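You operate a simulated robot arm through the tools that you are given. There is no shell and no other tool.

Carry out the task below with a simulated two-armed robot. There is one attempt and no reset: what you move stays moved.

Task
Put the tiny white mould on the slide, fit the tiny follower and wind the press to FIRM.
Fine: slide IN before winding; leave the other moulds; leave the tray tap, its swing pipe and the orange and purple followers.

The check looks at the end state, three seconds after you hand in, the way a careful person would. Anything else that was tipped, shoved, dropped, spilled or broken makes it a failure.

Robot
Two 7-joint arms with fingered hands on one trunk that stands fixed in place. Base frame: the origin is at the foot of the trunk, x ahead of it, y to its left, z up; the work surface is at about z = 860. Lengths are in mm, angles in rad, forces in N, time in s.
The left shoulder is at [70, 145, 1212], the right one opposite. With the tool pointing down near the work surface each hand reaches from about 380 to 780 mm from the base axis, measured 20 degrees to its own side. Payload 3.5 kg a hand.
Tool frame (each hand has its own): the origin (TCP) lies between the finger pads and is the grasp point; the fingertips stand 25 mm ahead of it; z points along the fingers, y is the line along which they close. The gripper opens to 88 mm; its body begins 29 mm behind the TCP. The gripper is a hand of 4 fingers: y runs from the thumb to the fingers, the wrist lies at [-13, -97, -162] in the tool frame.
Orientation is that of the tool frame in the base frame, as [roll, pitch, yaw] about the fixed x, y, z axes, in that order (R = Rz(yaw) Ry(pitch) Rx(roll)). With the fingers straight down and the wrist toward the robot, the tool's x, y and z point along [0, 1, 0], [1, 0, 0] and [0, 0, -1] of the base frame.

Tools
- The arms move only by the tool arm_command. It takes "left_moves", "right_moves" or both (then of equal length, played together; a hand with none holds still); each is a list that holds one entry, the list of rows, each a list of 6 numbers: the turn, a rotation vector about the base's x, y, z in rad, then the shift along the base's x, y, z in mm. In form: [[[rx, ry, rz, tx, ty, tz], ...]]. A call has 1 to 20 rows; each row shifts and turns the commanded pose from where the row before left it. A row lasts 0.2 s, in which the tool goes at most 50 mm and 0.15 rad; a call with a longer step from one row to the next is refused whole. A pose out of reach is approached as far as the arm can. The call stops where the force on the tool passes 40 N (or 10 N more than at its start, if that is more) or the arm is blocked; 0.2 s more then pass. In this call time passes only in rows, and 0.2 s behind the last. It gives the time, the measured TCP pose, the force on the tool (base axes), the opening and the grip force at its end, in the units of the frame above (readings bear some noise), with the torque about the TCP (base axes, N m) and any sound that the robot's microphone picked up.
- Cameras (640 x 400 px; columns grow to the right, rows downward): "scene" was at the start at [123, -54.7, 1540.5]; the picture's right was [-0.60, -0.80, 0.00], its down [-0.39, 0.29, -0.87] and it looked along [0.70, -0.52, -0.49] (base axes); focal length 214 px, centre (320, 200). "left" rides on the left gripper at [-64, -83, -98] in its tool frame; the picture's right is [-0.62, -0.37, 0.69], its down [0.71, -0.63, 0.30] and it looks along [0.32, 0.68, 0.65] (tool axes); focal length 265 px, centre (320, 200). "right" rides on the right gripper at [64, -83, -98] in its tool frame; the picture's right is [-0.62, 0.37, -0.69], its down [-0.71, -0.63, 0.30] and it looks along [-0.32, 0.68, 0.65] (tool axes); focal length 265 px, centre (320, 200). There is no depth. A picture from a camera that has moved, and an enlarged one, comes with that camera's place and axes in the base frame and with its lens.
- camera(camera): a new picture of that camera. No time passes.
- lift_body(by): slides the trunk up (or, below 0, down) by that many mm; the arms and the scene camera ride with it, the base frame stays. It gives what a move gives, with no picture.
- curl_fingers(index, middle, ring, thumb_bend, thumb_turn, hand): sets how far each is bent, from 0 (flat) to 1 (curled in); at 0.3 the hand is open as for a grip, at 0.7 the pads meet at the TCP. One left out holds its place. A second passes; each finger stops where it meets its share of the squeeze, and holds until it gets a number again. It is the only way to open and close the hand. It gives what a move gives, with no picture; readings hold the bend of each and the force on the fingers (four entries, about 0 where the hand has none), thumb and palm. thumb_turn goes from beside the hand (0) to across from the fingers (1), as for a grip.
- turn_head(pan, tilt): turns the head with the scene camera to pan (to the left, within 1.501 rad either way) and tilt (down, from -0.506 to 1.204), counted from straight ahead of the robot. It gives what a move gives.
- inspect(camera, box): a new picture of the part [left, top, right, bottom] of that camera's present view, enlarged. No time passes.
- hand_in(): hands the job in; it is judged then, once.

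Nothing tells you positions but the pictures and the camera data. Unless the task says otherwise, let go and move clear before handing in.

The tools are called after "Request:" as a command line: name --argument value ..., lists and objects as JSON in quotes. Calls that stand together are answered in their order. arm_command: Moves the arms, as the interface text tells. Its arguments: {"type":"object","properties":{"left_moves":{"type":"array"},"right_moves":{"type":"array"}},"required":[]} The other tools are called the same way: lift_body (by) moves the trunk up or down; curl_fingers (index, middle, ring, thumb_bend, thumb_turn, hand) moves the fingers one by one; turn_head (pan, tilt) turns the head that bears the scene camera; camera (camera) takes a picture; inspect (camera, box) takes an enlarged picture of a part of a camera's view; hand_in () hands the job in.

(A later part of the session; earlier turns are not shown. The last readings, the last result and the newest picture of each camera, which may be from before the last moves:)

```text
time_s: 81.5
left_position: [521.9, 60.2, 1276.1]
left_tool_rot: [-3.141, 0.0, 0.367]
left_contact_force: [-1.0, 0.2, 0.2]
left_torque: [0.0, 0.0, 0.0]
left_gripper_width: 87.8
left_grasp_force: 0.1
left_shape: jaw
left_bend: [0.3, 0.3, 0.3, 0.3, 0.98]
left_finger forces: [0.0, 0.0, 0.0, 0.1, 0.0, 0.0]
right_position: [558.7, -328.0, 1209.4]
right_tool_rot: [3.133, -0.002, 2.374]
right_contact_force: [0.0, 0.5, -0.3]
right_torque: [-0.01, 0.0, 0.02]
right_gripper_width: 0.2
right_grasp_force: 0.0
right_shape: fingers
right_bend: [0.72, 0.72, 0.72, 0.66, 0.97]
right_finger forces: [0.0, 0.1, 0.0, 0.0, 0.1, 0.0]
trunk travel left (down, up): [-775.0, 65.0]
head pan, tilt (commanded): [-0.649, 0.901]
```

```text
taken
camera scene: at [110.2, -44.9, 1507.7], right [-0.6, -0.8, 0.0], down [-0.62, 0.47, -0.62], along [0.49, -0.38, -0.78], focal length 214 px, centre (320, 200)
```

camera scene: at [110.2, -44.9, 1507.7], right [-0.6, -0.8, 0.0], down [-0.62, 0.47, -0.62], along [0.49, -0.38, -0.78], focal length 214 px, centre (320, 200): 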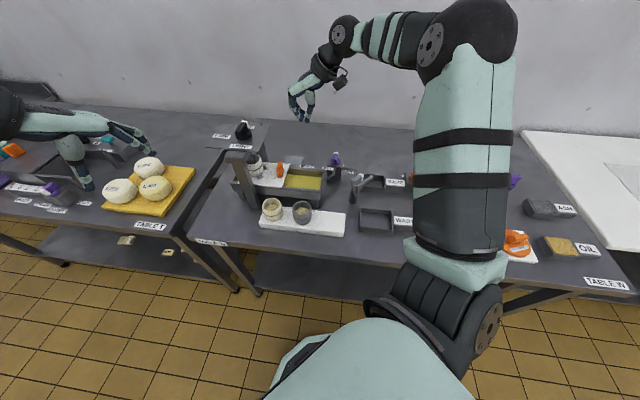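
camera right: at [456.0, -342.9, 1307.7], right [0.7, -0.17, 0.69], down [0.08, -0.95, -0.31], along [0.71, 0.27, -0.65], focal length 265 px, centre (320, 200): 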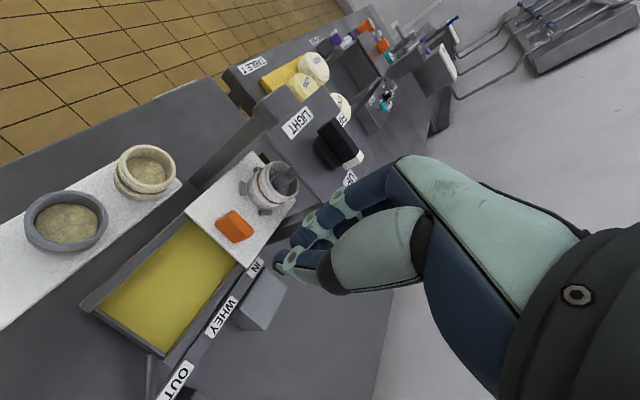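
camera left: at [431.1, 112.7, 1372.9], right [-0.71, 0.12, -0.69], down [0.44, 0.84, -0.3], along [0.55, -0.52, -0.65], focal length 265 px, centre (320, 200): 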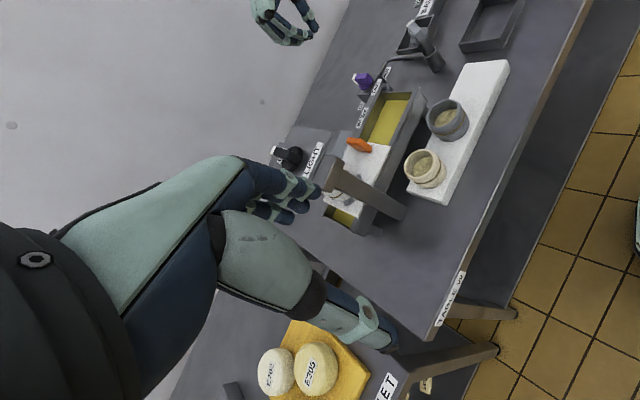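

Now I zoom in on the press knob and the mould under the press from all three cameras.

Request:
inspect --camera "left" --box '[260, 90, 420, 250]'

Request:
inspect --camera "right" --box '[230, 80, 390, 240]'

Request:
inspect --camera "scene" --box '[200, 110, 290, 200]'

```text
2.50 times, centred on (340, 170) of left
camera zoom: at [431.1, 112.7, 1372.9], right [-0.71, 0.12, -0.69], down [0.44, 0.84, -0.3], along [0.55, -0.52, -0.65], focal length 664 px, centre (270, 275)
```

zoom: 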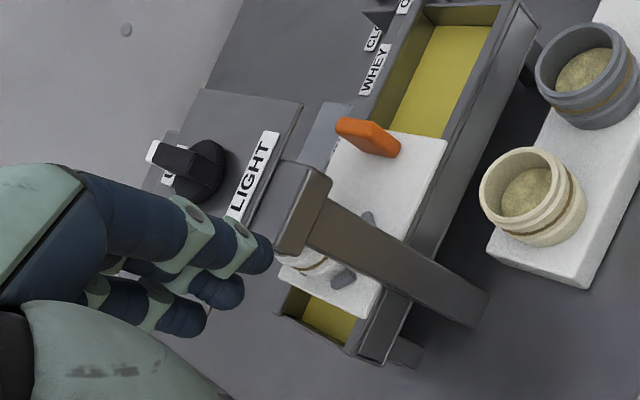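

```text
2.50 times, centred on (310, 160) of right
camera zoom: at [456.0, -342.9, 1307.7], right [0.7, -0.17, 0.69], down [0.08, -0.95, -0.31], along [0.71, 0.27, -0.65], focal length 664 px, centre (345, 300)
```

zoom: 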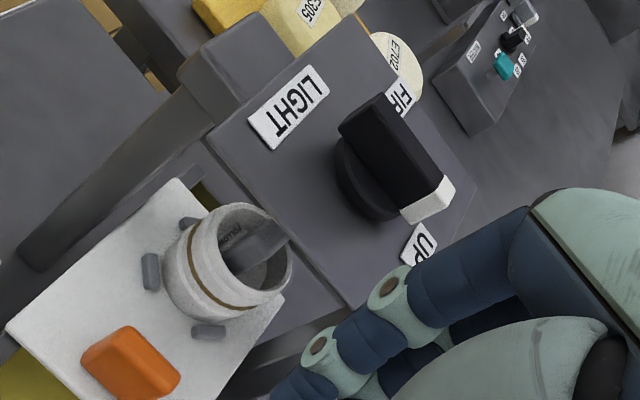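

```text
4.44 times, centred on (245, 155) of scene
camera zoom: at [110.2, -44.9, 1507.7], right [-0.6, -0.8, 0.0], down [-0.62, 0.47, -0.62], along [0.49, -0.38, -0.78], focal length 953 px, centre (653, 400)
```

zoom: 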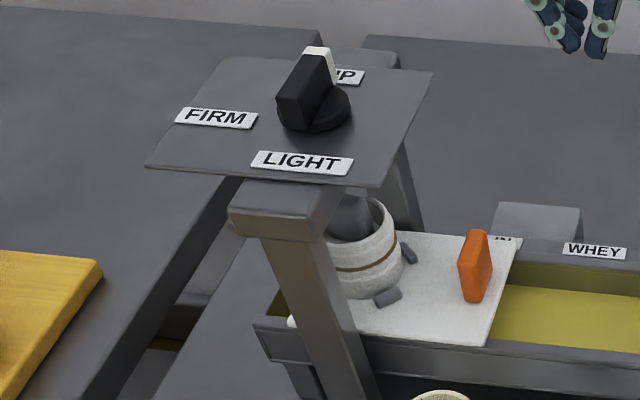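

Everything is in place; now I study the knob closely to plan the grip.

Request:
inspect --camera "right" --box '[300, 100, 380, 180]'

Request:
inspect --camera "scene" --box '[215, 115, 265, 155]'

Request:
inspect --camera "left" --box '[260, 120, 340, 200]'

```text
5.00 times, centred on (340, 140) of right
camera zoom: at [456.0, -342.9, 1307.7], right [0.7, -0.17, 0.69], down [0.08, -0.95, -0.31], along [0.71, 0.27, -0.65], focal length 1327 px, centre (220, 500)
```

zoom: 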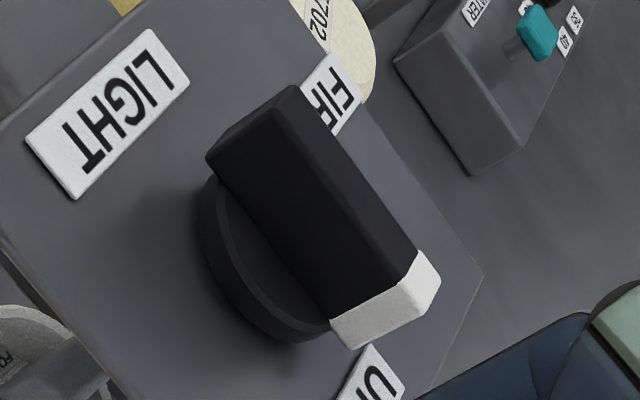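

```text
10.00 times, centred on (240, 135) of scene
camera zoom: at [110.2, -44.9, 1507.7], right [-0.6, -0.8, 0.0], down [-0.62, 0.47, -0.62], along [0.49, -0.38, -0.78], focal length 2145 px, centre (1120, 850)
```

zoom: 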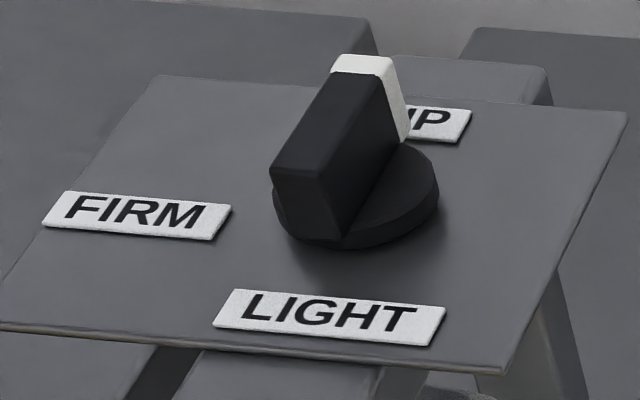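

```text
5.00 times, centred on (300, 160) of left
camera zoom: at [431.1, 112.7, 1372.9], right [-0.71, 0.12, -0.69], down [0.44, 0.84, -0.3], along [0.55, -0.52, -0.65], focal length 1327 px, centre (420, 400)
```

zoom: 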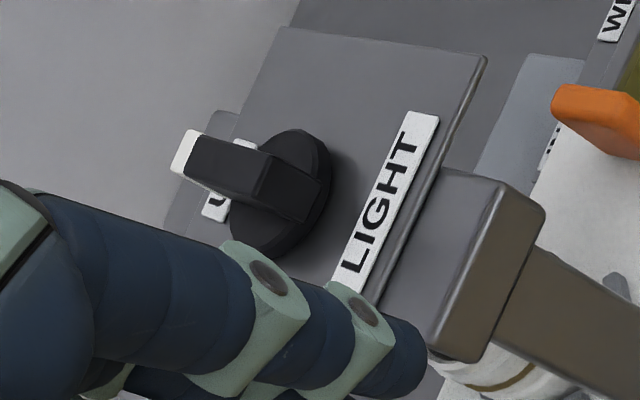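

The knob bar is about 54 x 16 x 30 mm, top near z 1150, centred near (690, -199), with its white end at UP (far). LIGHT is near, FIRM is left, so winding should go clockwise: UP, LIGHT, FIRM. I move the hand above it, opened slightly, to grip across the bar.

Request:
curl_fingers --hand "right" --index 0.48 --middle 0.48 --ring 0.48 --thumb_bend 0.48

Request:
arm_command --right_moves '[[[0, 0, 0.01, 26, 26, 5], [0, 0, 0.01, 26, 26, 5], [0, 0, 0, 26, 26, 0], [0, 0, 0, 26, 26, 0], [0, 0, 0, 26, 25, 0]]]'

Request:
camera --camera "right"

Request:
inspect --camera "scene" --box '[190, 80, 290, 180]'

Request:
camera --camera "left"

```text
time_s: 82.5
left_position: [521.7, 58.7, 1275.6]
left_tool_rot: [-3.139, 0.0, 0.371]
left_contact_force: [0.2, 0.8, -0.5]
left_torque: [-0.02, 0.02, 0.0]
left_gripper_width: 87.7
left_grasp_force: 0.1
left_shape: jaw
left_bend: [0.3, 0.3, 0.3, 0.3, 0.98]
left_finger forces: [0.0, 0.0, 0.0, 0.0, 0.0, 0.0]
right_position: [559.2, -329.0, 1208.3]
right_tool_rot: [3.133, -0.002, 2.373]
right_contact_force: [0.2, 0.4, -0.7]
right_torque: [-0.01, 0.01, 0.01]
right_gripper_width: 45.3
right_grasp_force: 0.1
right_shape: fingers
right_bend: [0.48, 0.48, 0.48, 0.48, 0.97]
right_finger forces: [0.1, 0.1, 0.0, 0.0, 0.1, 0.0]
trunk travel left (down, up): [-775.0, 65.0]
head pan, tilt (commanded): [-0.649, 0.901]
```

```text
time_s: 83.7
left_position: [524.5, 60.6, 1274.4]
left_tool_rot: [3.141, 0.004, 0.371]
left_contact_force: [0.1, 0.5, -1.0]
left_torque: [-0.01, 0.0, 0.0]
left_gripper_width: 87.6
left_grasp_force: 0.2
left_shape: jaw
left_bend: [0.3, 0.3, 0.3, 0.3, 0.98]
left_finger forces: [0.1, 0.0, 0.0, 0.0, 0.1, 0.0]
right_position: [692.5, -196.8, 1216.9]
right_tool_rot: [3.136, -0.005, 2.397]
right_contact_force: [1.0, -0.1, -0.5]
right_torque: [-0.04, -0.03, -0.01]
right_gripper_width: 45.9
right_grasp_force: 0.0
right_shape: fingers
right_bend: [0.48, 0.48, 0.48, 0.48, 0.97]
right_finger forces: [0.1, 0.0, 0.0, 0.0, 0.0, 0.1]
trunk travel left (down, up): [-775.0, 65.0]
head pan, tilt (commanded): [-0.649, 0.901]
```

```text
taken
camera right: at [590.0, -214.7, 1315.6], right [0.71, -0.15, 0.69], down [0.1, -0.95, -0.31], along [0.7, 0.29, -0.65], focal length 265 px, centre (320, 200)
```

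right: 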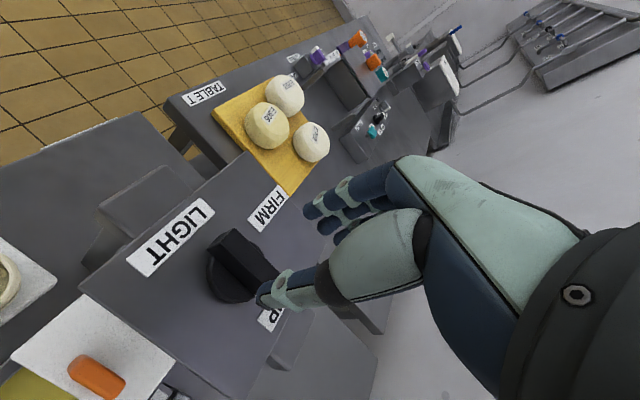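

```text
4.00 times, centred on (240, 130) of scene
camera zoom: at [113.4, -43.2, 1507.5], right [-0.6, -0.8, 0.0], down [-0.63, 0.47, -0.62], along [0.49, -0.38, -0.78], focal length 858 px, centre (640, 480)
```

zoom: 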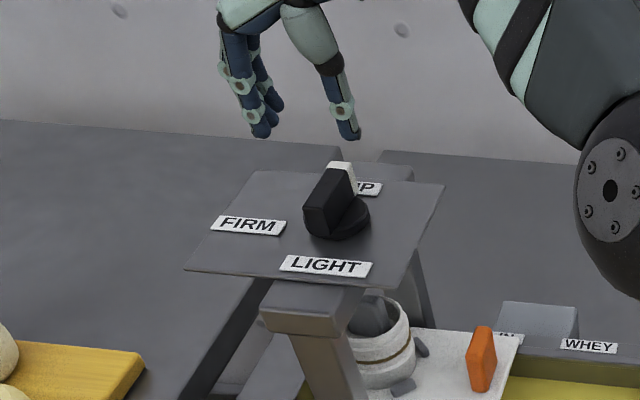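

```text
taken
camera left: at [434.1, 113.9, 1371.7], right [-0.71, 0.12, -0.69], down [0.44, 0.85, -0.31], along [0.55, -0.52, -0.65], focal length 265 px, centre (320, 200)
```

left: 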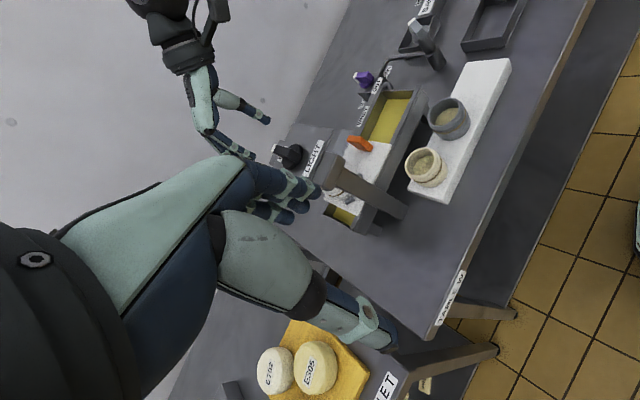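

The hand is above the knob. I lower it part way and check that the bar lies centred between thumb and fingers.

Request:
arm_command --right_moves '[[[0, 0, 0, -1, -1.5, -18], [0, 0, 0, 0, 0, -17]]]'

Request:
camera --camera "right"

Request:
inspect --camera "scene" --box '[200, 90, 270, 160]'

Request:
inspect --camera "left" --box '[180, 60, 340, 220]'

```text
time_s: 84.3
left_position: [522.7, 58.8, 1275.4]
left_tool_rot: [-3.141, 0.001, 0.373]
left_contact_force: [0.0, -0.2, -0.2]
left_torque: [-0.05, -0.02, 0.01]
left_gripper_width: 87.3
left_grasp_force: 0.0
left_shape: jaw
left_bend: [0.3, 0.3, 0.3, 0.3, 0.98]
left_finger forces: [0.0, 0.0, 0.0, 0.1, 0.0, 0.1]
right_position: [689.5, -200.2, 1182.3]
right_tool_rot: [3.133, -0.004, 2.394]
right_contact_force: [-0.2, 0.2, 0.7]
right_torque: [0.0, 0.04, 0.03]
right_gripper_width: 45.6
right_grasp_force: 0.2
right_shape: fingers
right_bend: [0.48, 0.48, 0.48, 0.48, 0.97]
right_finger forces: [0.0, 0.0, 0.0, 0.1, 0.0, 0.1]
trunk travel left (down, up): [-775.0, 65.0]
head pan, tilt (commanded): [-0.649, 0.901]
```

```text
taken
camera right: at [587.4, -218.2, 1280.7], right [0.7, -0.16, 0.69], down [0.1, -0.94, -0.31], along [0.7, 0.29, -0.65], focal length 265 px, centre (320, 200)
```

right: 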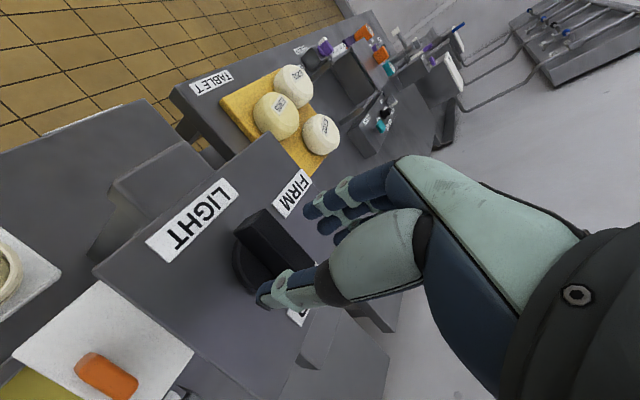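

```text
5.71 times, centred on (235, 125) of scene
camera zoom: at [111.5, -45.3, 1507.6], right [-0.6, -0.8, 0.0], down [-0.62, 0.47, -0.62], along [0.49, -0.38, -0.78], focal length 1226 px, centre (806, 629)
```

zoom: 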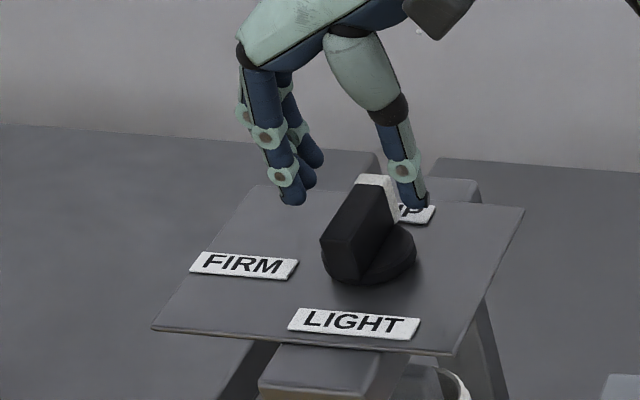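

```text
2.50 times, centred on (260, 140) of left
camera zoom: at [432.4, 111.9, 1372.4], right [-0.71, 0.12, -0.69], down [0.44, 0.85, -0.3], along [0.55, -0.52, -0.65], focal length 664 px, centre (470, 350)
```

zoom: 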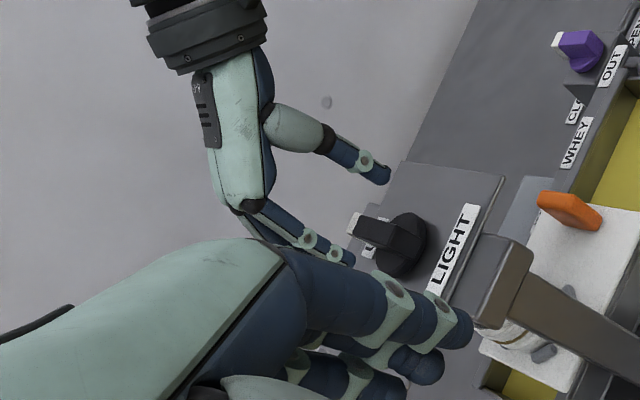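

The bar lies between fingers (left) and thumb (right). I lower to grip height, fingertips just above the dial.

Request:
arm_command --right_moves '[[[0, 0, 0, 0.5, 0.5, -15], [0, 0, 0, 0, 0, -15]]]'

Request:
inspect --camera "right" --box '[200, 150, 400, 340]'

Request:
inspect --camera "scene" --box '[200, 90, 270, 160]'

Request:
inspect --camera "left" --box '[220, 100, 340, 220]'

```text
time_s: 84.9
left_position: [522.7, 58.7, 1274.8]
left_tool_rot: [-3.138, 0.0, 0.372]
left_contact_force: [0.2, 1.1, 0.7]
left_torque: [0.0, -0.01, -0.02]
left_gripper_width: 87.7
left_grasp_force: 0.1
left_shape: jaw
left_bend: [0.3, 0.3, 0.3, 0.3, 0.98]
left_finger forces: [0.0, 0.1, 0.0, 0.0, 0.0, 0.0]
right_position: [689.7, -200.2, 1152.4]
right_tool_rot: [3.131, -0.004, 2.394]
right_contact_force: [0.9, 0.1, 1.7]
right_torque: [0.02, -0.02, -0.04]
right_gripper_width: 45.9
right_grasp_force: 0.6
right_shape: fingers
right_bend: [0.48, 0.48, 0.48, 0.48, 0.97]
right_finger forces: [0.7, 0.3, 0.1, 0.0, 0.0, 0.1]
trunk travel left (down, up): [-775.0, 65.0]
head pan, tilt (commanded): [-0.649, 0.901]
```

```text
2.11 times, centred on (300, 245) of right
camera zoom: at [587.1, -217.9, 1251.5], right [0.7, -0.16, 0.69], down [0.1, -0.94, -0.31], along [0.71, 0.29, -0.65], focal length 559 px, centre (362, 105)
```

zoom: 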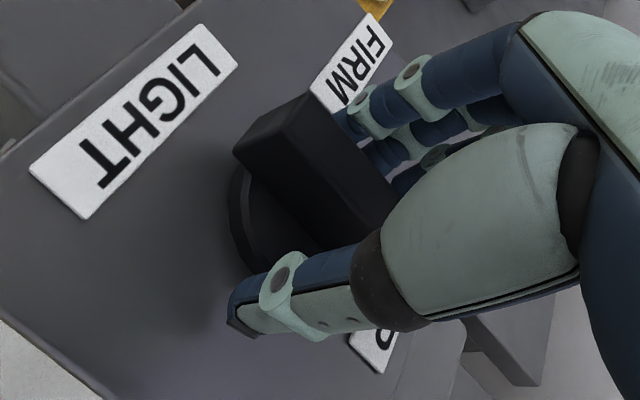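

```text
5.71 times, centred on (235, 125) of scene
camera zoom: at [110.8, -45.9, 1507.7], right [-0.6, -0.8, 0.0], down [-0.62, 0.47, -0.62], along [0.49, -0.38, -0.78], focal length 1226 px, centre (806, 629)
```

zoom: 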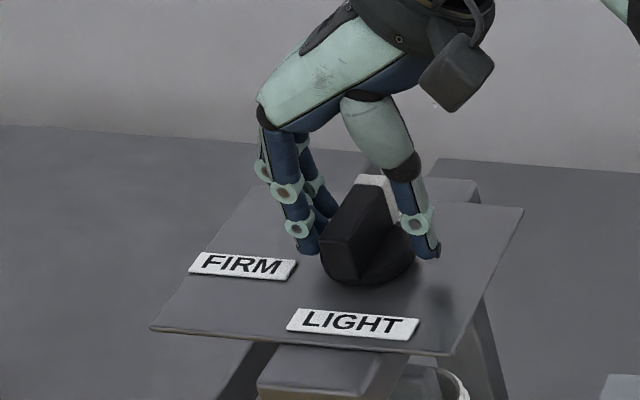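

```text
3.33 times, centred on (280, 160) of left
camera zoom: at [431.7, 111.4, 1372.8], right [-0.71, 0.12, -0.69], down [0.44, 0.85, -0.3], along [0.55, -0.52, -0.65], focal length 885 px, centre (453, 333)
```

zoom: 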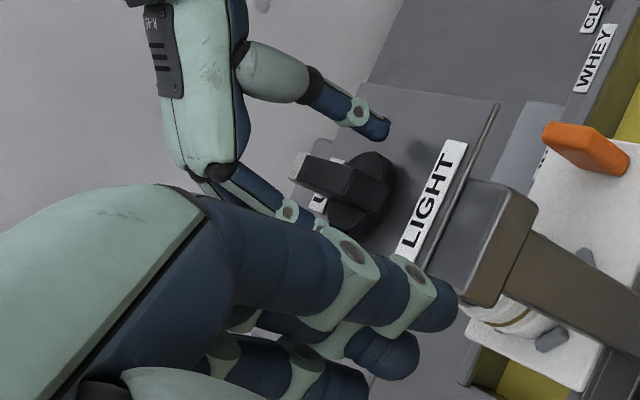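

The index side is closest; I shift 3 mm toward the fingers' side to centre the bar, and then close on it.

Request:
arm_command --right_moves '[[[0, 0, 0, 2, 2.2, 1]]]'

Request:
curl_fingers --hand "right" --index 0.62 --middle 0.62 --ring 0.62 --thumb_bend 0.62

Request:
inspect --camera "right" --box '[200, 150, 400, 340]'

Request:
inspect --camera "scene" --box '[200, 90, 270, 160]'

```text
time_s: 85.3
left_position: [522.3, 58.3, 1276.1]
left_tool_rot: [-3.139, 0.001, 0.372]
left_contact_force: [0.6, -0.3, 1.1]
left_torque: [0.0, -0.01, 0.0]
left_gripper_width: 87.6
left_grasp_force: 0.1
left_shape: jaw
left_bend: [0.3, 0.3, 0.3, 0.3, 0.98]
left_finger forces: [0.0, 0.0, 0.0, 0.1, 0.1, 0.1]
right_position: [691.9, -198.7, 1153.4]
right_tool_rot: [3.132, -0.002, 2.392]
right_contact_force: [-0.3, 0.1, 0.3]
right_torque: [-0.02, -0.02, 0.0]
right_gripper_width: 45.7
right_grasp_force: 0.1
right_shape: fingers
right_bend: [0.48, 0.48, 0.48, 0.48, 0.97]
right_finger forces: [0.0, 0.0, 0.0, 0.1, 0.1, 0.1]
trunk travel left (down, up): [-775.0, 65.0]
head pan, tilt (commanded): [-0.649, 0.901]
```

```text
time_s: 86.3
left_position: [522.0, 60.9, 1276.1]
left_tool_rot: [3.141, 0.0, 0.372]
left_contact_force: [-0.1, -0.4, -0.2]
left_torque: [-0.01, -0.01, -0.02]
left_gripper_width: 87.8
left_grasp_force: 0.1
left_shape: jaw
left_bend: [0.3, 0.3, 0.3, 0.3, 0.98]
left_finger forces: [0.0, 0.0, 0.0, 0.0, 0.0, 0.0]
right_position: [691.7, -196.9, 1155.6]
right_tool_rot: [3.131, -0.003, 2.394]
right_contact_force: [6.9, 1.6, 9.7]
right_torque: [0.14, -0.31, -0.01]
right_gripper_width: 15.8
right_grasp_force: 6.7
right_shape: fingers
right_bend: [0.62, 0.56, 0.62, 0.62, 0.98]
right_finger forces: [1.3, 10.7, 0.1, 0.0, 1.4, 0.0]
trunk travel left (down, up): [-775.0, 65.0]
head pan, tilt (commanded): [-0.649, 0.901]
```

```text
2.11 times, centred on (300, 245) of right
camera zoom: at [588.6, -214.6, 1253.6], right [0.7, -0.16, 0.7], down [0.1, -0.94, -0.31], along [0.71, 0.29, -0.65], focal length 559 px, centre (362, 105)
```

zoom: 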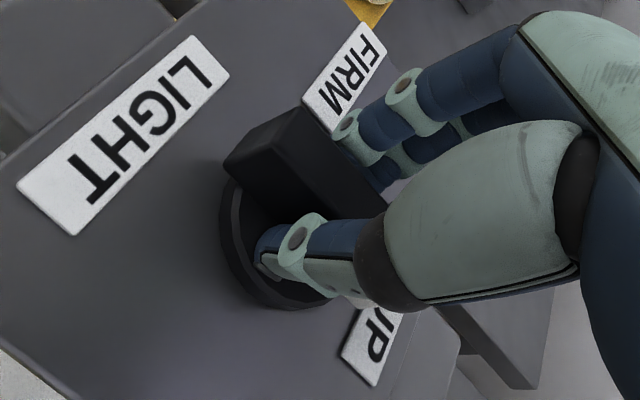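

```text
5.71 times, centred on (235, 125) of scene
camera zoom: at [110.3, -45.0, 1507.8], right [-0.6, -0.8, 0.0], down [-0.62, 0.47, -0.62], along [0.49, -0.38, -0.78], focal length 1226 px, centre (806, 629)
```

zoom: 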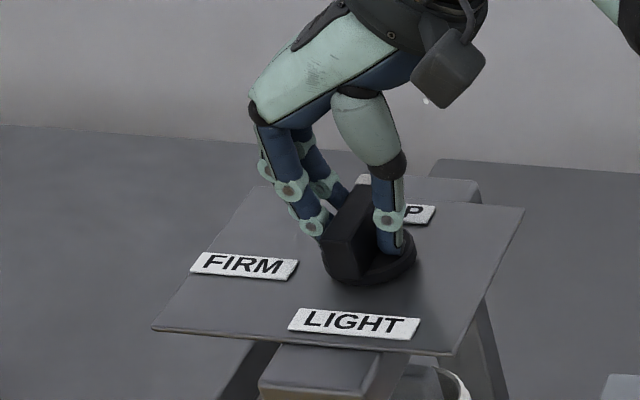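

The middle finger presses on something (about 10 N, with upward force), probably the dial. I raise 4 mm and read again.

Request:
arm_command --right_moves '[[[0, 0, 0, 0, 0, 4]]]'

Request:
inspect --camera "right" --box '[220, 150, 360, 290]'

Request:
inspect --camera "scene" --box '[210, 105, 260, 150]'

Request:
inspect --camera "left" --box '[240, 120, 320, 200]'

```text
time_s: 86.7
left_position: [524.0, 58.6, 1275.0]
left_tool_rot: [-3.141, 0.002, 0.373]
left_contact_force: [0.4, -0.3, -0.3]
left_torque: [0.02, -0.01, 0.0]
left_gripper_width: 87.4
left_grasp_force: 0.0
left_shape: jaw
left_bend: [0.3, 0.3, 0.3, 0.3, 0.98]
left_finger forces: [0.1, 0.0, 0.0, 0.0, 0.0, 0.0]
right_position: [690.4, -197.8, 1156.2]
right_tool_rot: [3.136, -0.008, 2.396]
right_contact_force: [4.4, 1.9, 1.5]
right_torque: [0.1, -0.12, 0.02]
right_gripper_width: 15.9
right_grasp_force: 2.9
right_shape: fingers
right_bend: [0.62, 0.56, 0.62, 0.62, 0.98]
right_finger forces: [0.1, 6.5, 0.0, 0.0, 0.0, 0.1]
trunk travel left (down, up): [-775.0, 65.0]
head pan, tilt (commanded): [-0.649, 0.901]
```

```text
2.86 times, centred on (290, 220) of right
camera zoom: at [589.4, -215.2, 1254.9], right [0.71, -0.16, 0.69], down [0.1, -0.95, -0.31], along [0.7, 0.29, -0.65], focal length 758 px, centre (406, 143)
```

zoom: 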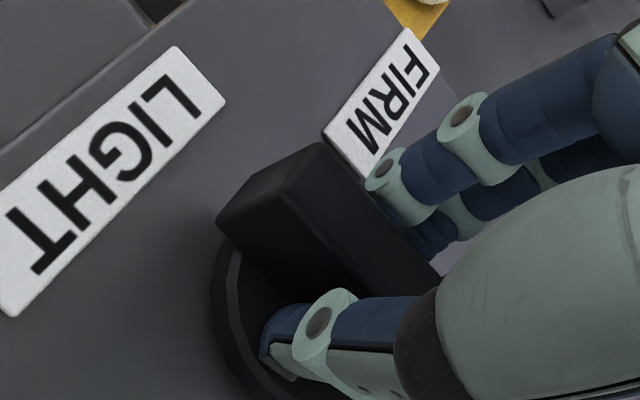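

```text
8.89 times, centred on (235, 128) of scene
camera zoom: at [111.6, -45.3, 1507.4], right [-0.6, -0.8, 0.0], down [-0.62, 0.47, -0.62], along [0.49, -0.38, -0.78], focal length 1906 px, centre (1076, 844)
```

zoom: 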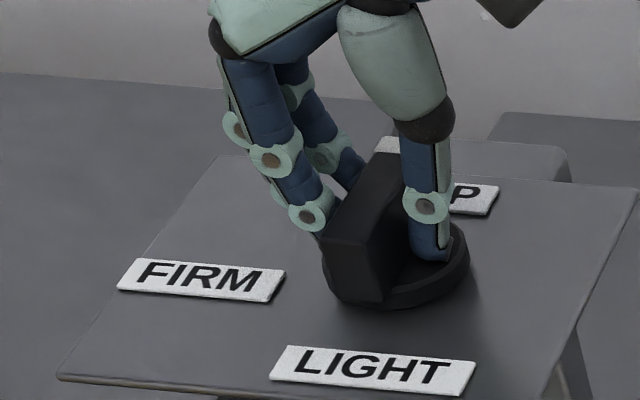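

```text
5.00 times, centred on (280, 160) of left
camera zoom: at [432.5, 111.9, 1372.3], right [-0.71, 0.12, -0.69], down [0.44, 0.85, -0.3], along [0.55, -0.52, -0.65], focal length 1327 px, centre (520, 400)
```

zoom: 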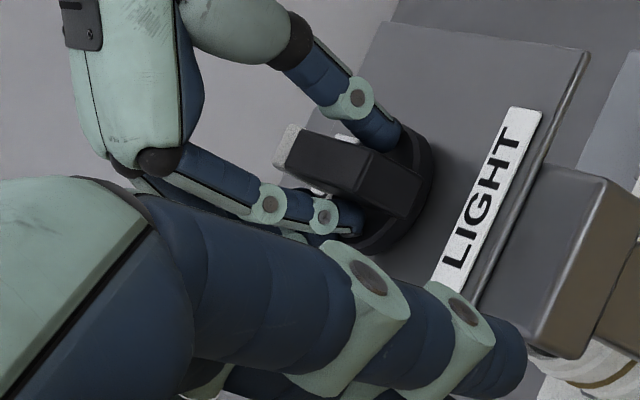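

The fingers touch the bar but the thumb does not yet; the hand should move about 4 mm toward +u. I shift and close more.

Request:
arm_command --right_moves '[[[0, 0, 0, 2.4, 2.6, 0]]]'

Request:
curl_fingers --hand "right" --index 0.68 --middle 0.66 --ring 0.68 --thumb_bend 0.7

Request:
inspect --camera "right" --box '[220, 150, 360, 290]'

Request:
inspect --camera "scene" --box '[210, 105, 260, 150]'

Request:
inspect --camera "left" --box '[240, 120, 320, 200]'

```text
time_s: 87.1
left_position: [523.3, 58.6, 1274.5]
left_tool_rot: [-3.14, 0.002, 0.372]
left_contact_force: [-0.6, -0.5, 0.5]
left_torque: [-0.01, -0.04, 0.01]
left_gripper_width: 87.6
left_grasp_force: 0.0
left_shape: jaw
left_bend: [0.3, 0.3, 0.3, 0.3, 0.98]
left_finger forces: [0.0, 0.0, 0.0, 0.1, 0.1, 0.1]
right_position: [695.1, -196.3, 1158.0]
right_tool_rot: [3.135, -0.005, 2.393]
right_contact_force: [1.0, 1.8, -0.7]
right_torque: [0.05, -0.03, 0.01]
right_gripper_width: 16.0
right_grasp_force: 1.3
right_shape: fingers
right_bend: [0.62, 0.58, 0.62, 0.62, 0.98]
right_finger forces: [0.0, 2.5, 0.0, 0.0, 0.5, 0.1]
trunk travel left (down, up): [-775.0, 65.0]
head pan, tilt (commanded): [-0.649, 0.901]
```

```text
time_s: 88.1
left_position: [523.5, 58.4, 1276.6]
left_tool_rot: [-3.141, 0.0, 0.372]
left_contact_force: [0.2, 0.1, -0.1]
left_torque: [0.01, 0.03, -0.04]
left_gripper_width: 87.4
left_grasp_force: 0.0
left_shape: jaw
left_bend: [0.3, 0.3, 0.3, 0.3, 0.98]
left_finger forces: [0.0, 0.1, 0.0, 0.1, 0.0, 0.0]
right_position: [694.2, -196.3, 1157.3]
right_tool_rot: [3.136, -0.005, 2.395]
right_contact_force: [0.9, 1.1, -3.3]
right_torque: [0.03, -0.02, 0.02]
right_gripper_width: 10.8
right_grasp_force: 5.0
right_shape: fingers
right_bend: [0.66, 0.6, 0.67, 0.64, 0.97]
right_finger forces: [1.0, 4.6, 0.2, 0.0, 4.3, 0.0]
trunk travel left (down, up): [-775.0, 65.0]
head pan, tilt (commanded): [-0.649, 0.901]
```

```text
2.86 times, centred on (290, 220) of right
camera zoom: at [591.6, -213.3, 1255.8], right [0.7, -0.16, 0.69], down [0.1, -0.94, -0.31], along [0.7, 0.29, -0.65], focal length 758 px, centre (406, 143)
```

zoom: 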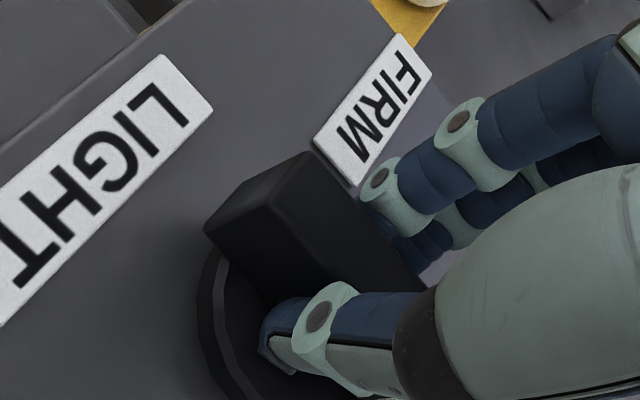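

```text
8.89 times, centred on (235, 128) of scene
camera zoom: at [111.4, -46.1, 1507.5], right [-0.6, -0.8, 0.0], down [-0.62, 0.47, -0.62], along [0.49, -0.38, -0.78], focal length 1906 px, centre (1076, 844)
```

zoom: 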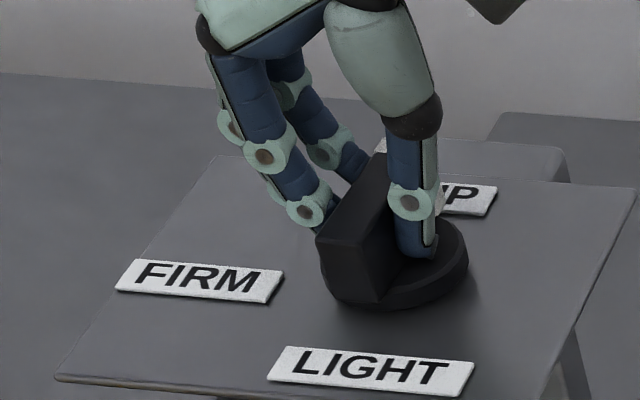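

```text
5.00 times, centred on (280, 160) of left
camera zoom: at [432.3, 111.3, 1372.5], right [-0.71, 0.12, -0.69], down [0.44, 0.85, -0.3], along [0.55, -0.52, -0.65], focal length 1327 px, centre (520, 400)
```

zoom: 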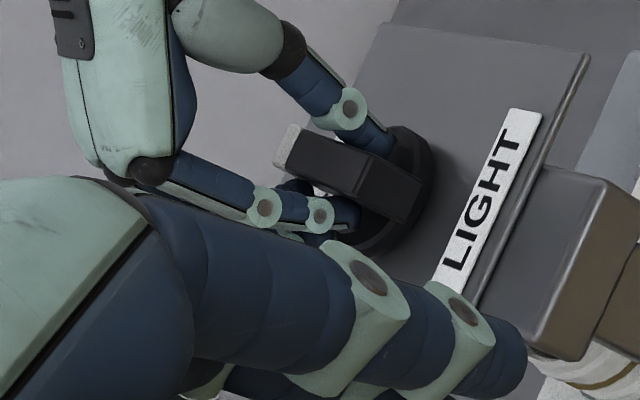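

The bar is held between middle finger and thumb. I squeeze more firmly and try a small clockwise turn, watching the torque.

Request:
curl_fingers --hand "right" --index 0.76 --middle 0.72 --ring 0.76 --thumb_bend 0.76

Request:
arm_command --right_moves '[[[0, 0, -0.07, 0.3, -0.3, 0], [0, 0, -0.07, 0.3, -0.3, 0]]]'

Request:
inspect --camera "scene" --box '[210, 105, 260, 150]'

Request:
inspect --camera "left" --box '[240, 120, 320, 200]'

```text
time_s: 89.1
left_position: [524.6, 57.8, 1273.9]
left_tool_rot: [-3.138, 0.001, 0.372]
left_contact_force: [-0.5, 0.4, 0.4]
left_torque: [-0.02, -0.02, 0.0]
left_gripper_width: 87.5
left_grasp_force: 0.0
left_shape: jaw
left_bend: [0.3, 0.3, 0.3, 0.3, 0.98]
left_finger forces: [0.0, 0.0, 0.0, 0.1, 0.0, 0.0]
right_position: [696.6, -196.1, 1156.4]
right_tool_rot: [3.135, -0.005, 2.394]
right_contact_force: [4.5, 1.6, -6.9]
right_torque: [0.03, 0.03, 0.04]
right_gripper_width: 8.5
right_grasp_force: 13.0
right_shape: fingers
right_bend: [0.73, 0.71, 0.74, 0.65, 0.96]
right_finger forces: [9.1, 1.8, 3.9, 0.1, 10.9, 0.1]
trunk travel left (down, up): [-775.0, 65.0]
head pan, tilt (commanded): [-0.649, 0.901]
```

```text
time_s: 89.7
left_position: [524.4, 59.4, 1274.4]
left_tool_rot: [-3.14, 0.003, 0.373]
left_contact_force: [0.9, 0.2, 1.1]
left_torque: [-0.02, 0.01, -0.02]
left_gripper_width: 87.7
left_grasp_force: 0.2
left_shape: jaw
left_bend: [0.3, 0.3, 0.3, 0.3, 0.98]
left_finger forces: [0.0, 0.1, 0.1, 0.1, 0.0, 0.0]
right_position: [695.8, -196.6, 1156.6]
right_tool_rot: [3.135, -0.004, 2.252]
right_contact_force: [3.1, 0.4, -6.5]
right_torque: [0.01, 0.0, 0.06]
right_gripper_width: 8.7
right_grasp_force: 12.6
right_shape: fingers
right_bend: [0.73, 0.71, 0.74, 0.65, 0.95]
right_finger forces: [8.5, 2.0, 4.2, 0.1, 11.0, 0.0]
trunk travel left (down, up): [-775.0, 65.0]
head pan, tilt (commanded): [-0.649, 0.901]
```

```text
8.89 times, centred on (235, 128) of scene
camera zoom: at [113.5, -45.9, 1507.4], right [-0.6, -0.8, 0.0], down [-0.63, 0.47, -0.62], along [0.49, -0.38, -0.78], focal length 1906 px, centre (1076, 844)
```

zoom: 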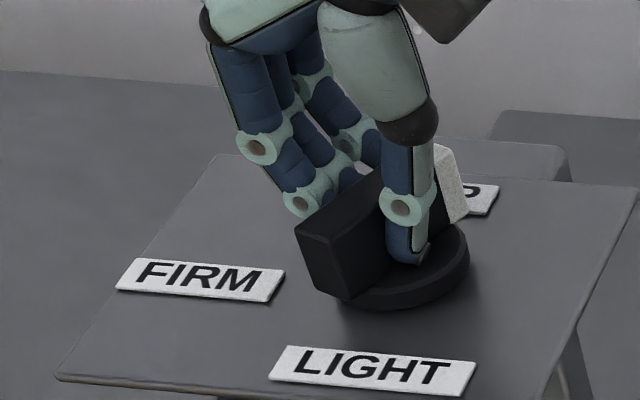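

```text
5.00 times, centred on (280, 160) of left
camera zoom: at [434.2, 111.4, 1371.9], right [-0.71, 0.12, -0.69], down [0.44, 0.85, -0.3], along [0.55, -0.52, -0.66], focal length 1327 px, centre (520, 400)
```

zoom: 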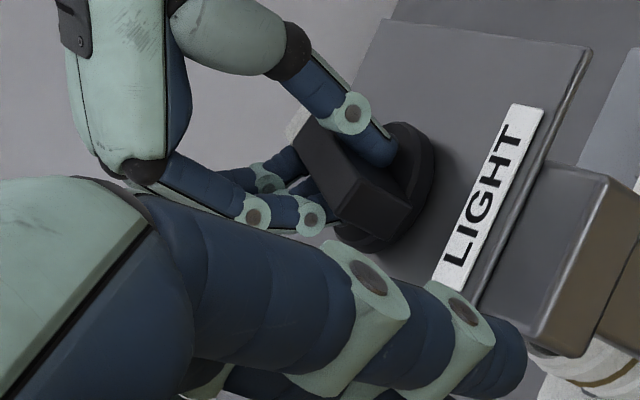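

The knob turns clockwise easily; the white end has left UP. I continue the clockwise turn, keeping centred on the axis.

Request:
arm_command --right_moves '[[[0, 0, -0.1, 0.3, -0.5, -1], [0, 0, -0.1, 0.3, -0.5, -0.5], [0, 0, -0.1, 0.2, -0.6, 0], [0, 0, -0.1, 0.1, -0.7, 0], [0, 0, -0.1, 0, -0.7, 0]]]'

Request:
inspect --camera "scene" --box '[210, 105, 260, 150]'

Request:
inspect --camera "right" --box '[200, 150, 400, 340]'

```text
time_s: 90.9
left_position: [522.8, 58.7, 1274.9]
left_tool_rot: [-3.14, 0.002, 0.374]
left_contact_force: [0.4, 1.0, -1.3]
left_torque: [-0.01, 0.0, 0.0]
left_gripper_width: 87.5
left_grasp_force: 0.0
left_shape: jaw
left_bend: [0.3, 0.3, 0.3, 0.3, 0.98]
left_finger forces: [0.1, 0.0, 0.0, 0.0, 0.0, 0.0]
right_position: [695.9, -198.3, 1157.0]
right_tool_rot: [3.134, -0.004, 1.752]
right_contact_force: [4.0, 1.5, -4.4]
right_torque: [0.05, 0.02, 0.11]
right_gripper_width: 8.4
right_grasp_force: 12.8
right_shape: fingers
right_bend: [0.73, 0.71, 0.74, 0.66, 0.95]
right_finger forces: [9.0, 1.9, 3.9, 0.0, 11.3, 0.1]
trunk travel left (down, up): [-775.0, 65.0]
head pan, tilt (commanded): [-0.649, 0.901]
```

```text
8.89 times, centred on (235, 128) of scene
camera zoom: at [112.2, -45.4, 1507.5], right [-0.6, -0.8, 0.0], down [-0.63, 0.47, -0.62], along [0.49, -0.38, -0.78], focal length 1906 px, centre (1076, 844)
```

zoom: 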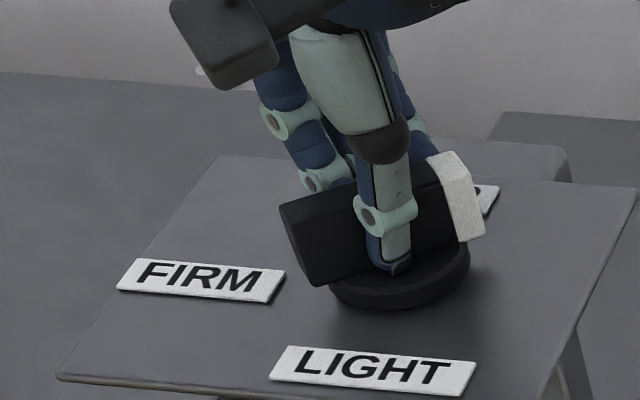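

```text
2.11 times, centred on (300, 245) of right
camera zoom: at [603.7, -150.5, 1254.5], right [0.47, -0.55, 0.69], down [-0.49, -0.81, -0.31], along [0.74, -0.19, -0.65], focal length 559 px, centre (362, 105)
```

zoom: 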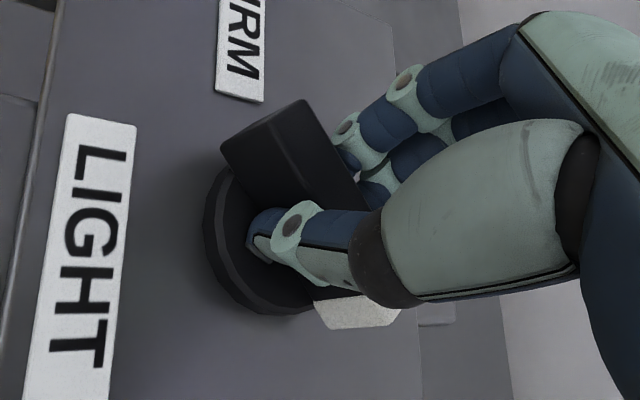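

The knob follows the hand. I continue clockwise.

Request:
arm_command --right_moves '[[[0, 0, -0.1, 0, -0.7, 0], [0, 0, -0.1, -0.1, -0.7, 0], [0, 0, -0.1, -0.2, -0.7, 0], [0, 0, -0.1, -0.2, -0.7, 0], [0, 0, -0.1, -0.3, -0.6, 0], [0, 0, -0.1, -0.3, -0.6, 0]]]'

Request:
inspect --camera "scene" --box '[210, 105, 260, 150]'

Request:
inspect --camera "right" --box '[200, 150, 400, 340]'

```text
time_s: 92.3
left_position: [524.5, 60.3, 1273.5]
left_tool_rot: [3.141, 0.002, 0.373]
left_contact_force: [-0.7, 0.2, 0.2]
left_torque: [-0.02, -0.02, 0.02]
left_gripper_width: 87.4
left_grasp_force: 0.0
left_shape: jaw
left_bend: [0.3, 0.3, 0.3, 0.3, 0.98]
left_finger forces: [0.0, 0.0, 0.0, 0.0, 0.0, 0.0]
right_position: [695.5, -202.3, 1155.2]
right_tool_rot: [3.135, -0.001, 1.151]
right_contact_force: [2.2, 4.2, -4.7]
right_torque: [0.14, -0.03, 0.07]
right_gripper_width: 8.5
right_grasp_force: 12.5
right_shape: fingers
right_bend: [0.73, 0.71, 0.75, 0.66, 0.94]
right_finger forces: [7.9, 1.3, 2.7, 0.0, 12.6, 0.0]
trunk travel left (down, up): [-775.0, 65.0]
head pan, tilt (commanded): [-0.649, 0.901]
```

```text
8.89 times, centred on (235, 128) of scene
camera zoom: at [112.5, -44.4, 1507.5], right [-0.6, -0.8, 0.0], down [-0.63, 0.47, -0.62], along [0.49, -0.38, -0.78], focal length 1906 px, centre (1076, 844)
```

zoom: 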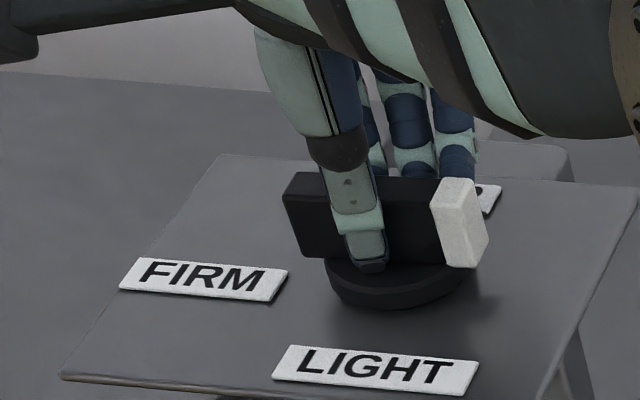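

```text
2.11 times, centred on (300, 245) of right
camera zoom: at [645.9, -108.9, 1254.6], right [0.08, -0.72, 0.69], down [-0.86, -0.4, -0.31], along [0.5, -0.57, -0.65], focal length 559 px, centre (362, 105)
```

zoom: 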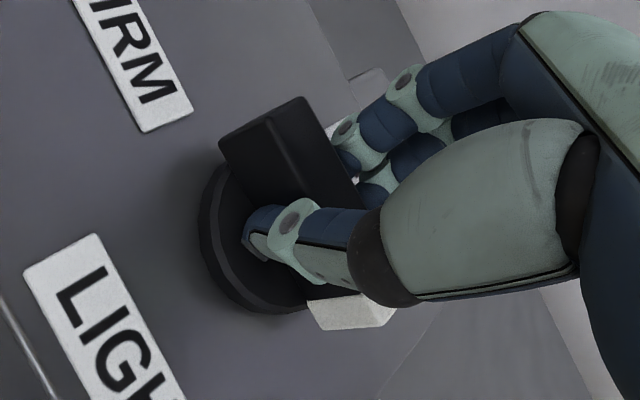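

About 80 degrees done, all smooth. I continue clockwise.

Request:
arm_command --right_moves '[[[0, 0, -0.1, 0, 0.2, 0], [0, 0, -0.1, -0.3, 0, 0], [0, 0, -0.1, -0.4, 0, 0], [0, 0, -0.1, -0.5, 0, 0], [0, 0, -0.1, -0.5, 0, 0]]]'

Request:
inspect --camera "scene" --box '[200, 95, 270, 155]'

Request:
inspect --camera "right" --box '[180, 150, 380, 340]'

```text
time_s: 93.5
left_position: [524.2, 58.2, 1273.9]
left_tool_rot: [-3.14, 0.002, 0.372]
left_contact_force: [-0.1, 0.0, 0.1]
left_torque: [0.01, -0.01, -0.01]
left_gripper_width: 87.6
left_grasp_force: 0.0
left_shape: jaw
left_bend: [0.3, 0.3, 0.3, 0.3, 0.98]
left_finger forces: [0.1, 0.0, 0.0, 0.1, 0.1, 0.0]
right_position: [692.8, -203.9, 1155.9]
right_tool_rot: [3.132, -0.001, 0.65]
right_contact_force: [2.1, 1.9, -4.6]
right_torque: [0.08, -0.01, 0.06]
right_gripper_width: 8.5
right_grasp_force: 12.5
right_shape: fingers
right_bend: [0.74, 0.71, 0.75, 0.65, 0.94]
right_finger forces: [7.6, 1.2, 2.6, 0.1, 12.6, 0.0]
trunk travel left (down, up): [-775.0, 65.0]
head pan, tilt (commanded): [-0.649, 0.901]
```

```text
6.67 times, centred on (235, 125) of scene
camera zoom: at [112.4, -45.8, 1507.5], right [-0.6, -0.8, 0.0], down [-0.63, 0.47, -0.62], along [0.49, -0.38, -0.78], focal length 1430 px, centre (887, 700)
```

zoom: 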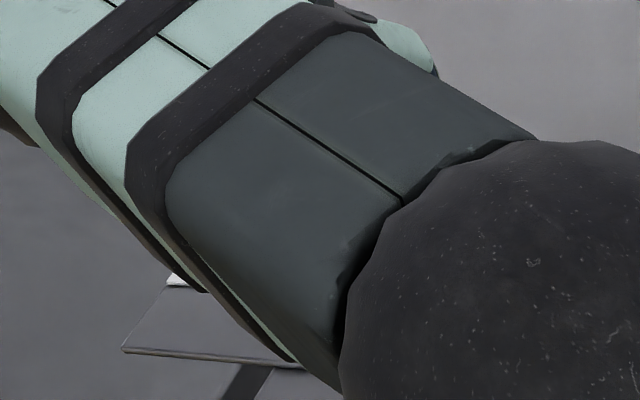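

```text
2.11 times, centred on (280, 245) of right
camera zoom: at [694.8, -97.1, 1254.7], right [-0.27, -0.67, 0.69], down [-0.95, 0.07, -0.31], along [0.16, -0.74, -0.65], focal length 559 px, centre (404, 105)
```

zoom: 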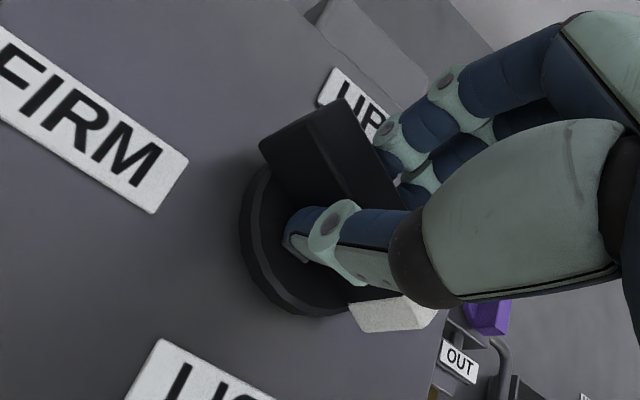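

The turn is following the command exactly (yaw 0.65). I continue as far as the wrist allows.

Request:
arm_command --right_moves '[[[0, 0, -0.1, -0.5, 0, 0], [0, 0, -0.1, -0.5, 0.1, 0], [0, 0, -0.1, -0.5, 0.2, 0], [0, 0, -0.1, -0.5, 0.2, 0]]]'

Request:
inspect --camera "right" --box '[180, 150, 380, 340]'

Request:
camera --camera "left"

```text
time_s: 94.5
left_position: [525.6, 60.8, 1274.2]
left_tool_rot: [3.141, 0.003, 0.373]
left_contact_force: [0.4, 0.0, -0.1]
left_torque: [-0.05, 0.01, 0.01]
left_gripper_width: 87.8
left_grasp_force: 0.1
left_shape: jaw
left_bend: [0.3, 0.3, 0.3, 0.3, 0.98]
left_finger forces: [0.0, 0.0, 0.1, 0.0, 0.0, 0.0]
right_position: [685.6, -203.8, 1154.6]
right_tool_rot: [3.129, -0.007, 0.254]
right_contact_force: [13.9, 2.4, 4.9]
right_torque: [0.11, -0.27, 0.02]
right_gripper_width: 8.5
right_grasp_force: 11.7
right_shape: fingers
right_bend: [0.74, 0.72, 0.75, 0.67, 0.92]
right_finger forces: [7.7, 0.6, 1.9, 0.0, 13.4, 0.0]
right hand out of reach, approached as far as the arm can: row 4
trunk travel left (down, up): [-775.0, 65.0]
head pan, tilt (commanded): [-0.649, 0.901]
```

```text
2.11 times, centred on (280, 245) of right
camera zoom: at [727.3, -105.4, 1253.5], right [-0.51, -0.51, 0.69], down [-0.85, 0.43, -0.32], along [-0.14, -0.75, -0.65], focal length 559 px, centre (404, 105)
```

zoom: 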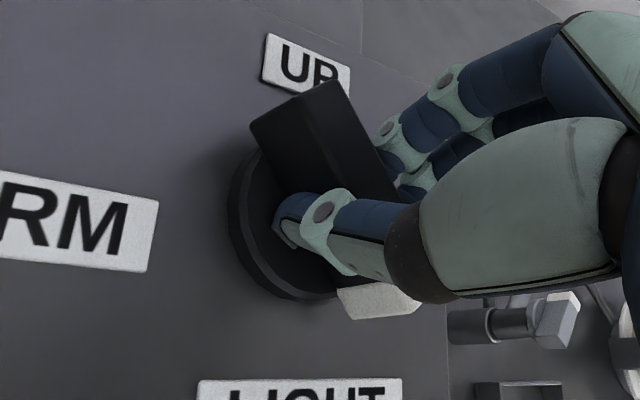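

```text
taken
camera left: at [435.6, 113.4, 1371.5], right [-0.71, 0.12, -0.69], down [0.44, 0.85, -0.31], along [0.55, -0.52, -0.66], focal length 265 px, centre (320, 200)
```

left: 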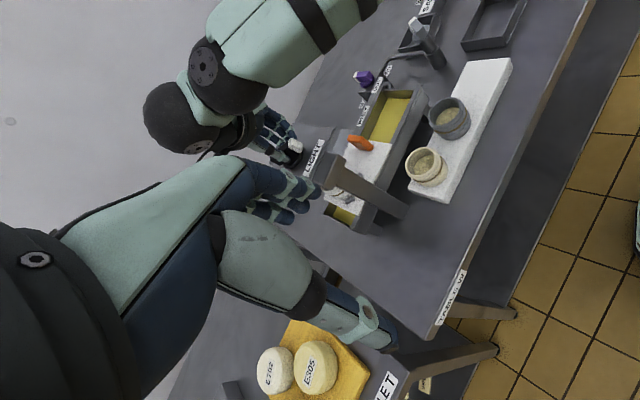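

The reach limit is hit at yaw 0.25, about 125–140 degrees turned. I release the bar and raise the hand to look.

Request:
curl_fingers --hand "right" --index 0.55 --middle 0.55 --ring 0.55 --thumb_bend 0.5

Request:
arm_command --right_moves '[[[0, 0, 0, 0, 0, 15], [0, 0, 0.05, 0, 0, 25], [0, 0, 0.1, -5, 0, 30]]]'

Request:
camera --camera "right"

Request:
inspect --camera "left" --box '[240, 110, 340, 210]'

```text
time_s: 95.5
left_position: [521.2, 59.6, 1275.1]
left_tool_rot: [-3.139, 0.001, 0.372]
left_contact_force: [0.0, -0.4, -0.2]
left_torque: [-0.01, 0.0, 0.03]
left_gripper_width: 87.8
left_grasp_force: 0.0
left_shape: jaw
left_bend: [0.3, 0.3, 0.3, 0.3, 0.98]
left_finger forces: [0.1, 0.0, 0.1, 0.1, 0.0, 0.0]
right_position: [681.8, -206.8, 1154.6]
right_tool_rot: [3.134, -0.003, 0.254]
right_contact_force: [-0.8, 0.6, 0.8]
right_torque: [0.02, 0.02, -0.01]
right_gripper_width: 35.8
right_grasp_force: 0.3
right_shape: fingers
right_bend: [0.55, 0.55, 0.55, 0.5, 0.98]
right_finger forces: [0.1, 0.0, 0.0, 0.0, 0.3, 0.1]
trunk travel left (down, up): [-775.0, 65.0]
head pan, tilt (commanded): [-0.649, 0.901]
```

```text
time_s: 96.3
left_position: [519.4, 59.1, 1276.6]
left_tool_rot: [-3.141, -0.001, 0.373]
left_contact_force: [-0.7, 1.2, -1.0]
left_torque: [0.0, 0.0, 0.01]
left_gripper_width: 87.8
left_grasp_force: 0.1
left_shape: jaw
left_bend: [0.3, 0.3, 0.3, 0.3, 0.98]
left_finger forces: [0.0, 0.0, 0.0, 0.1, 0.1, 0.0]
right_position: [670.4, -205.0, 1224.9]
right_tool_rot: [3.131, -0.004, 0.405]
right_contact_force: [-1.2, 0.0, -0.2]
right_torque: [-0.01, -0.01, -0.02]
right_gripper_width: 36.0
right_grasp_force: 0.0
right_shape: fingers
right_bend: [0.55, 0.55, 0.55, 0.5, 0.98]
right_finger forces: [0.1, 0.0, 0.1, 0.1, 0.0, 0.0]
right hand out of reach, approached as far as the arm can: row 2
trunk travel left (down, up): [-775.0, 65.0]
head pan, tilt (commanded): [-0.649, 0.901]
```

```text
taken
camera right: at [697.0, -100.7, 1322.5], right [-0.43, -0.58, 0.69], down [-0.9, 0.29, -0.31], along [-0.02, -0.76, -0.65], focal length 265 px, centre (320, 200)
```

right: 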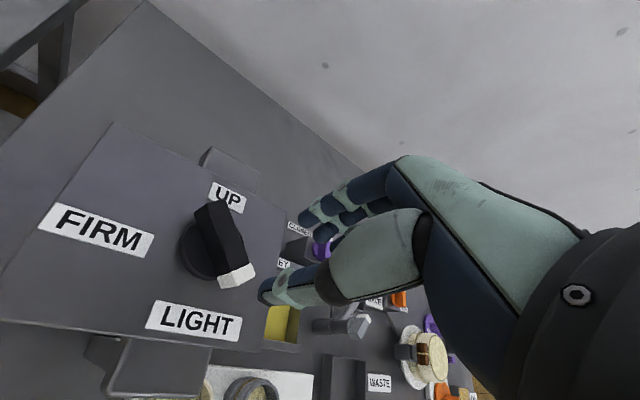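

```text
4.00 times, centred on (290, 160) of left
camera zoom: at [429.0, 112.6, 1373.5], right [-0.71, 0.12, -0.69], down [0.44, 0.85, -0.3], along [0.55, -0.52, -0.65], focal length 1062 px, centre (440, 360)
```

zoom: 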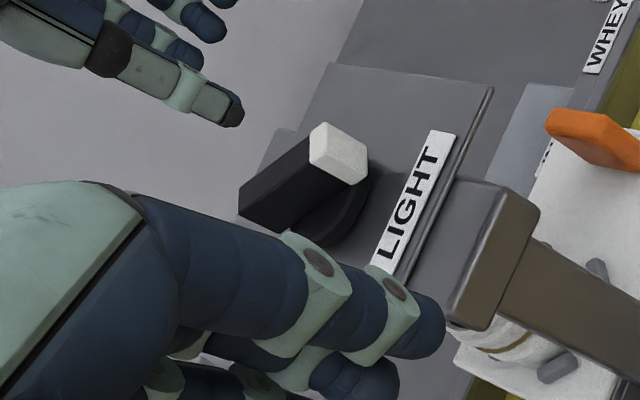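

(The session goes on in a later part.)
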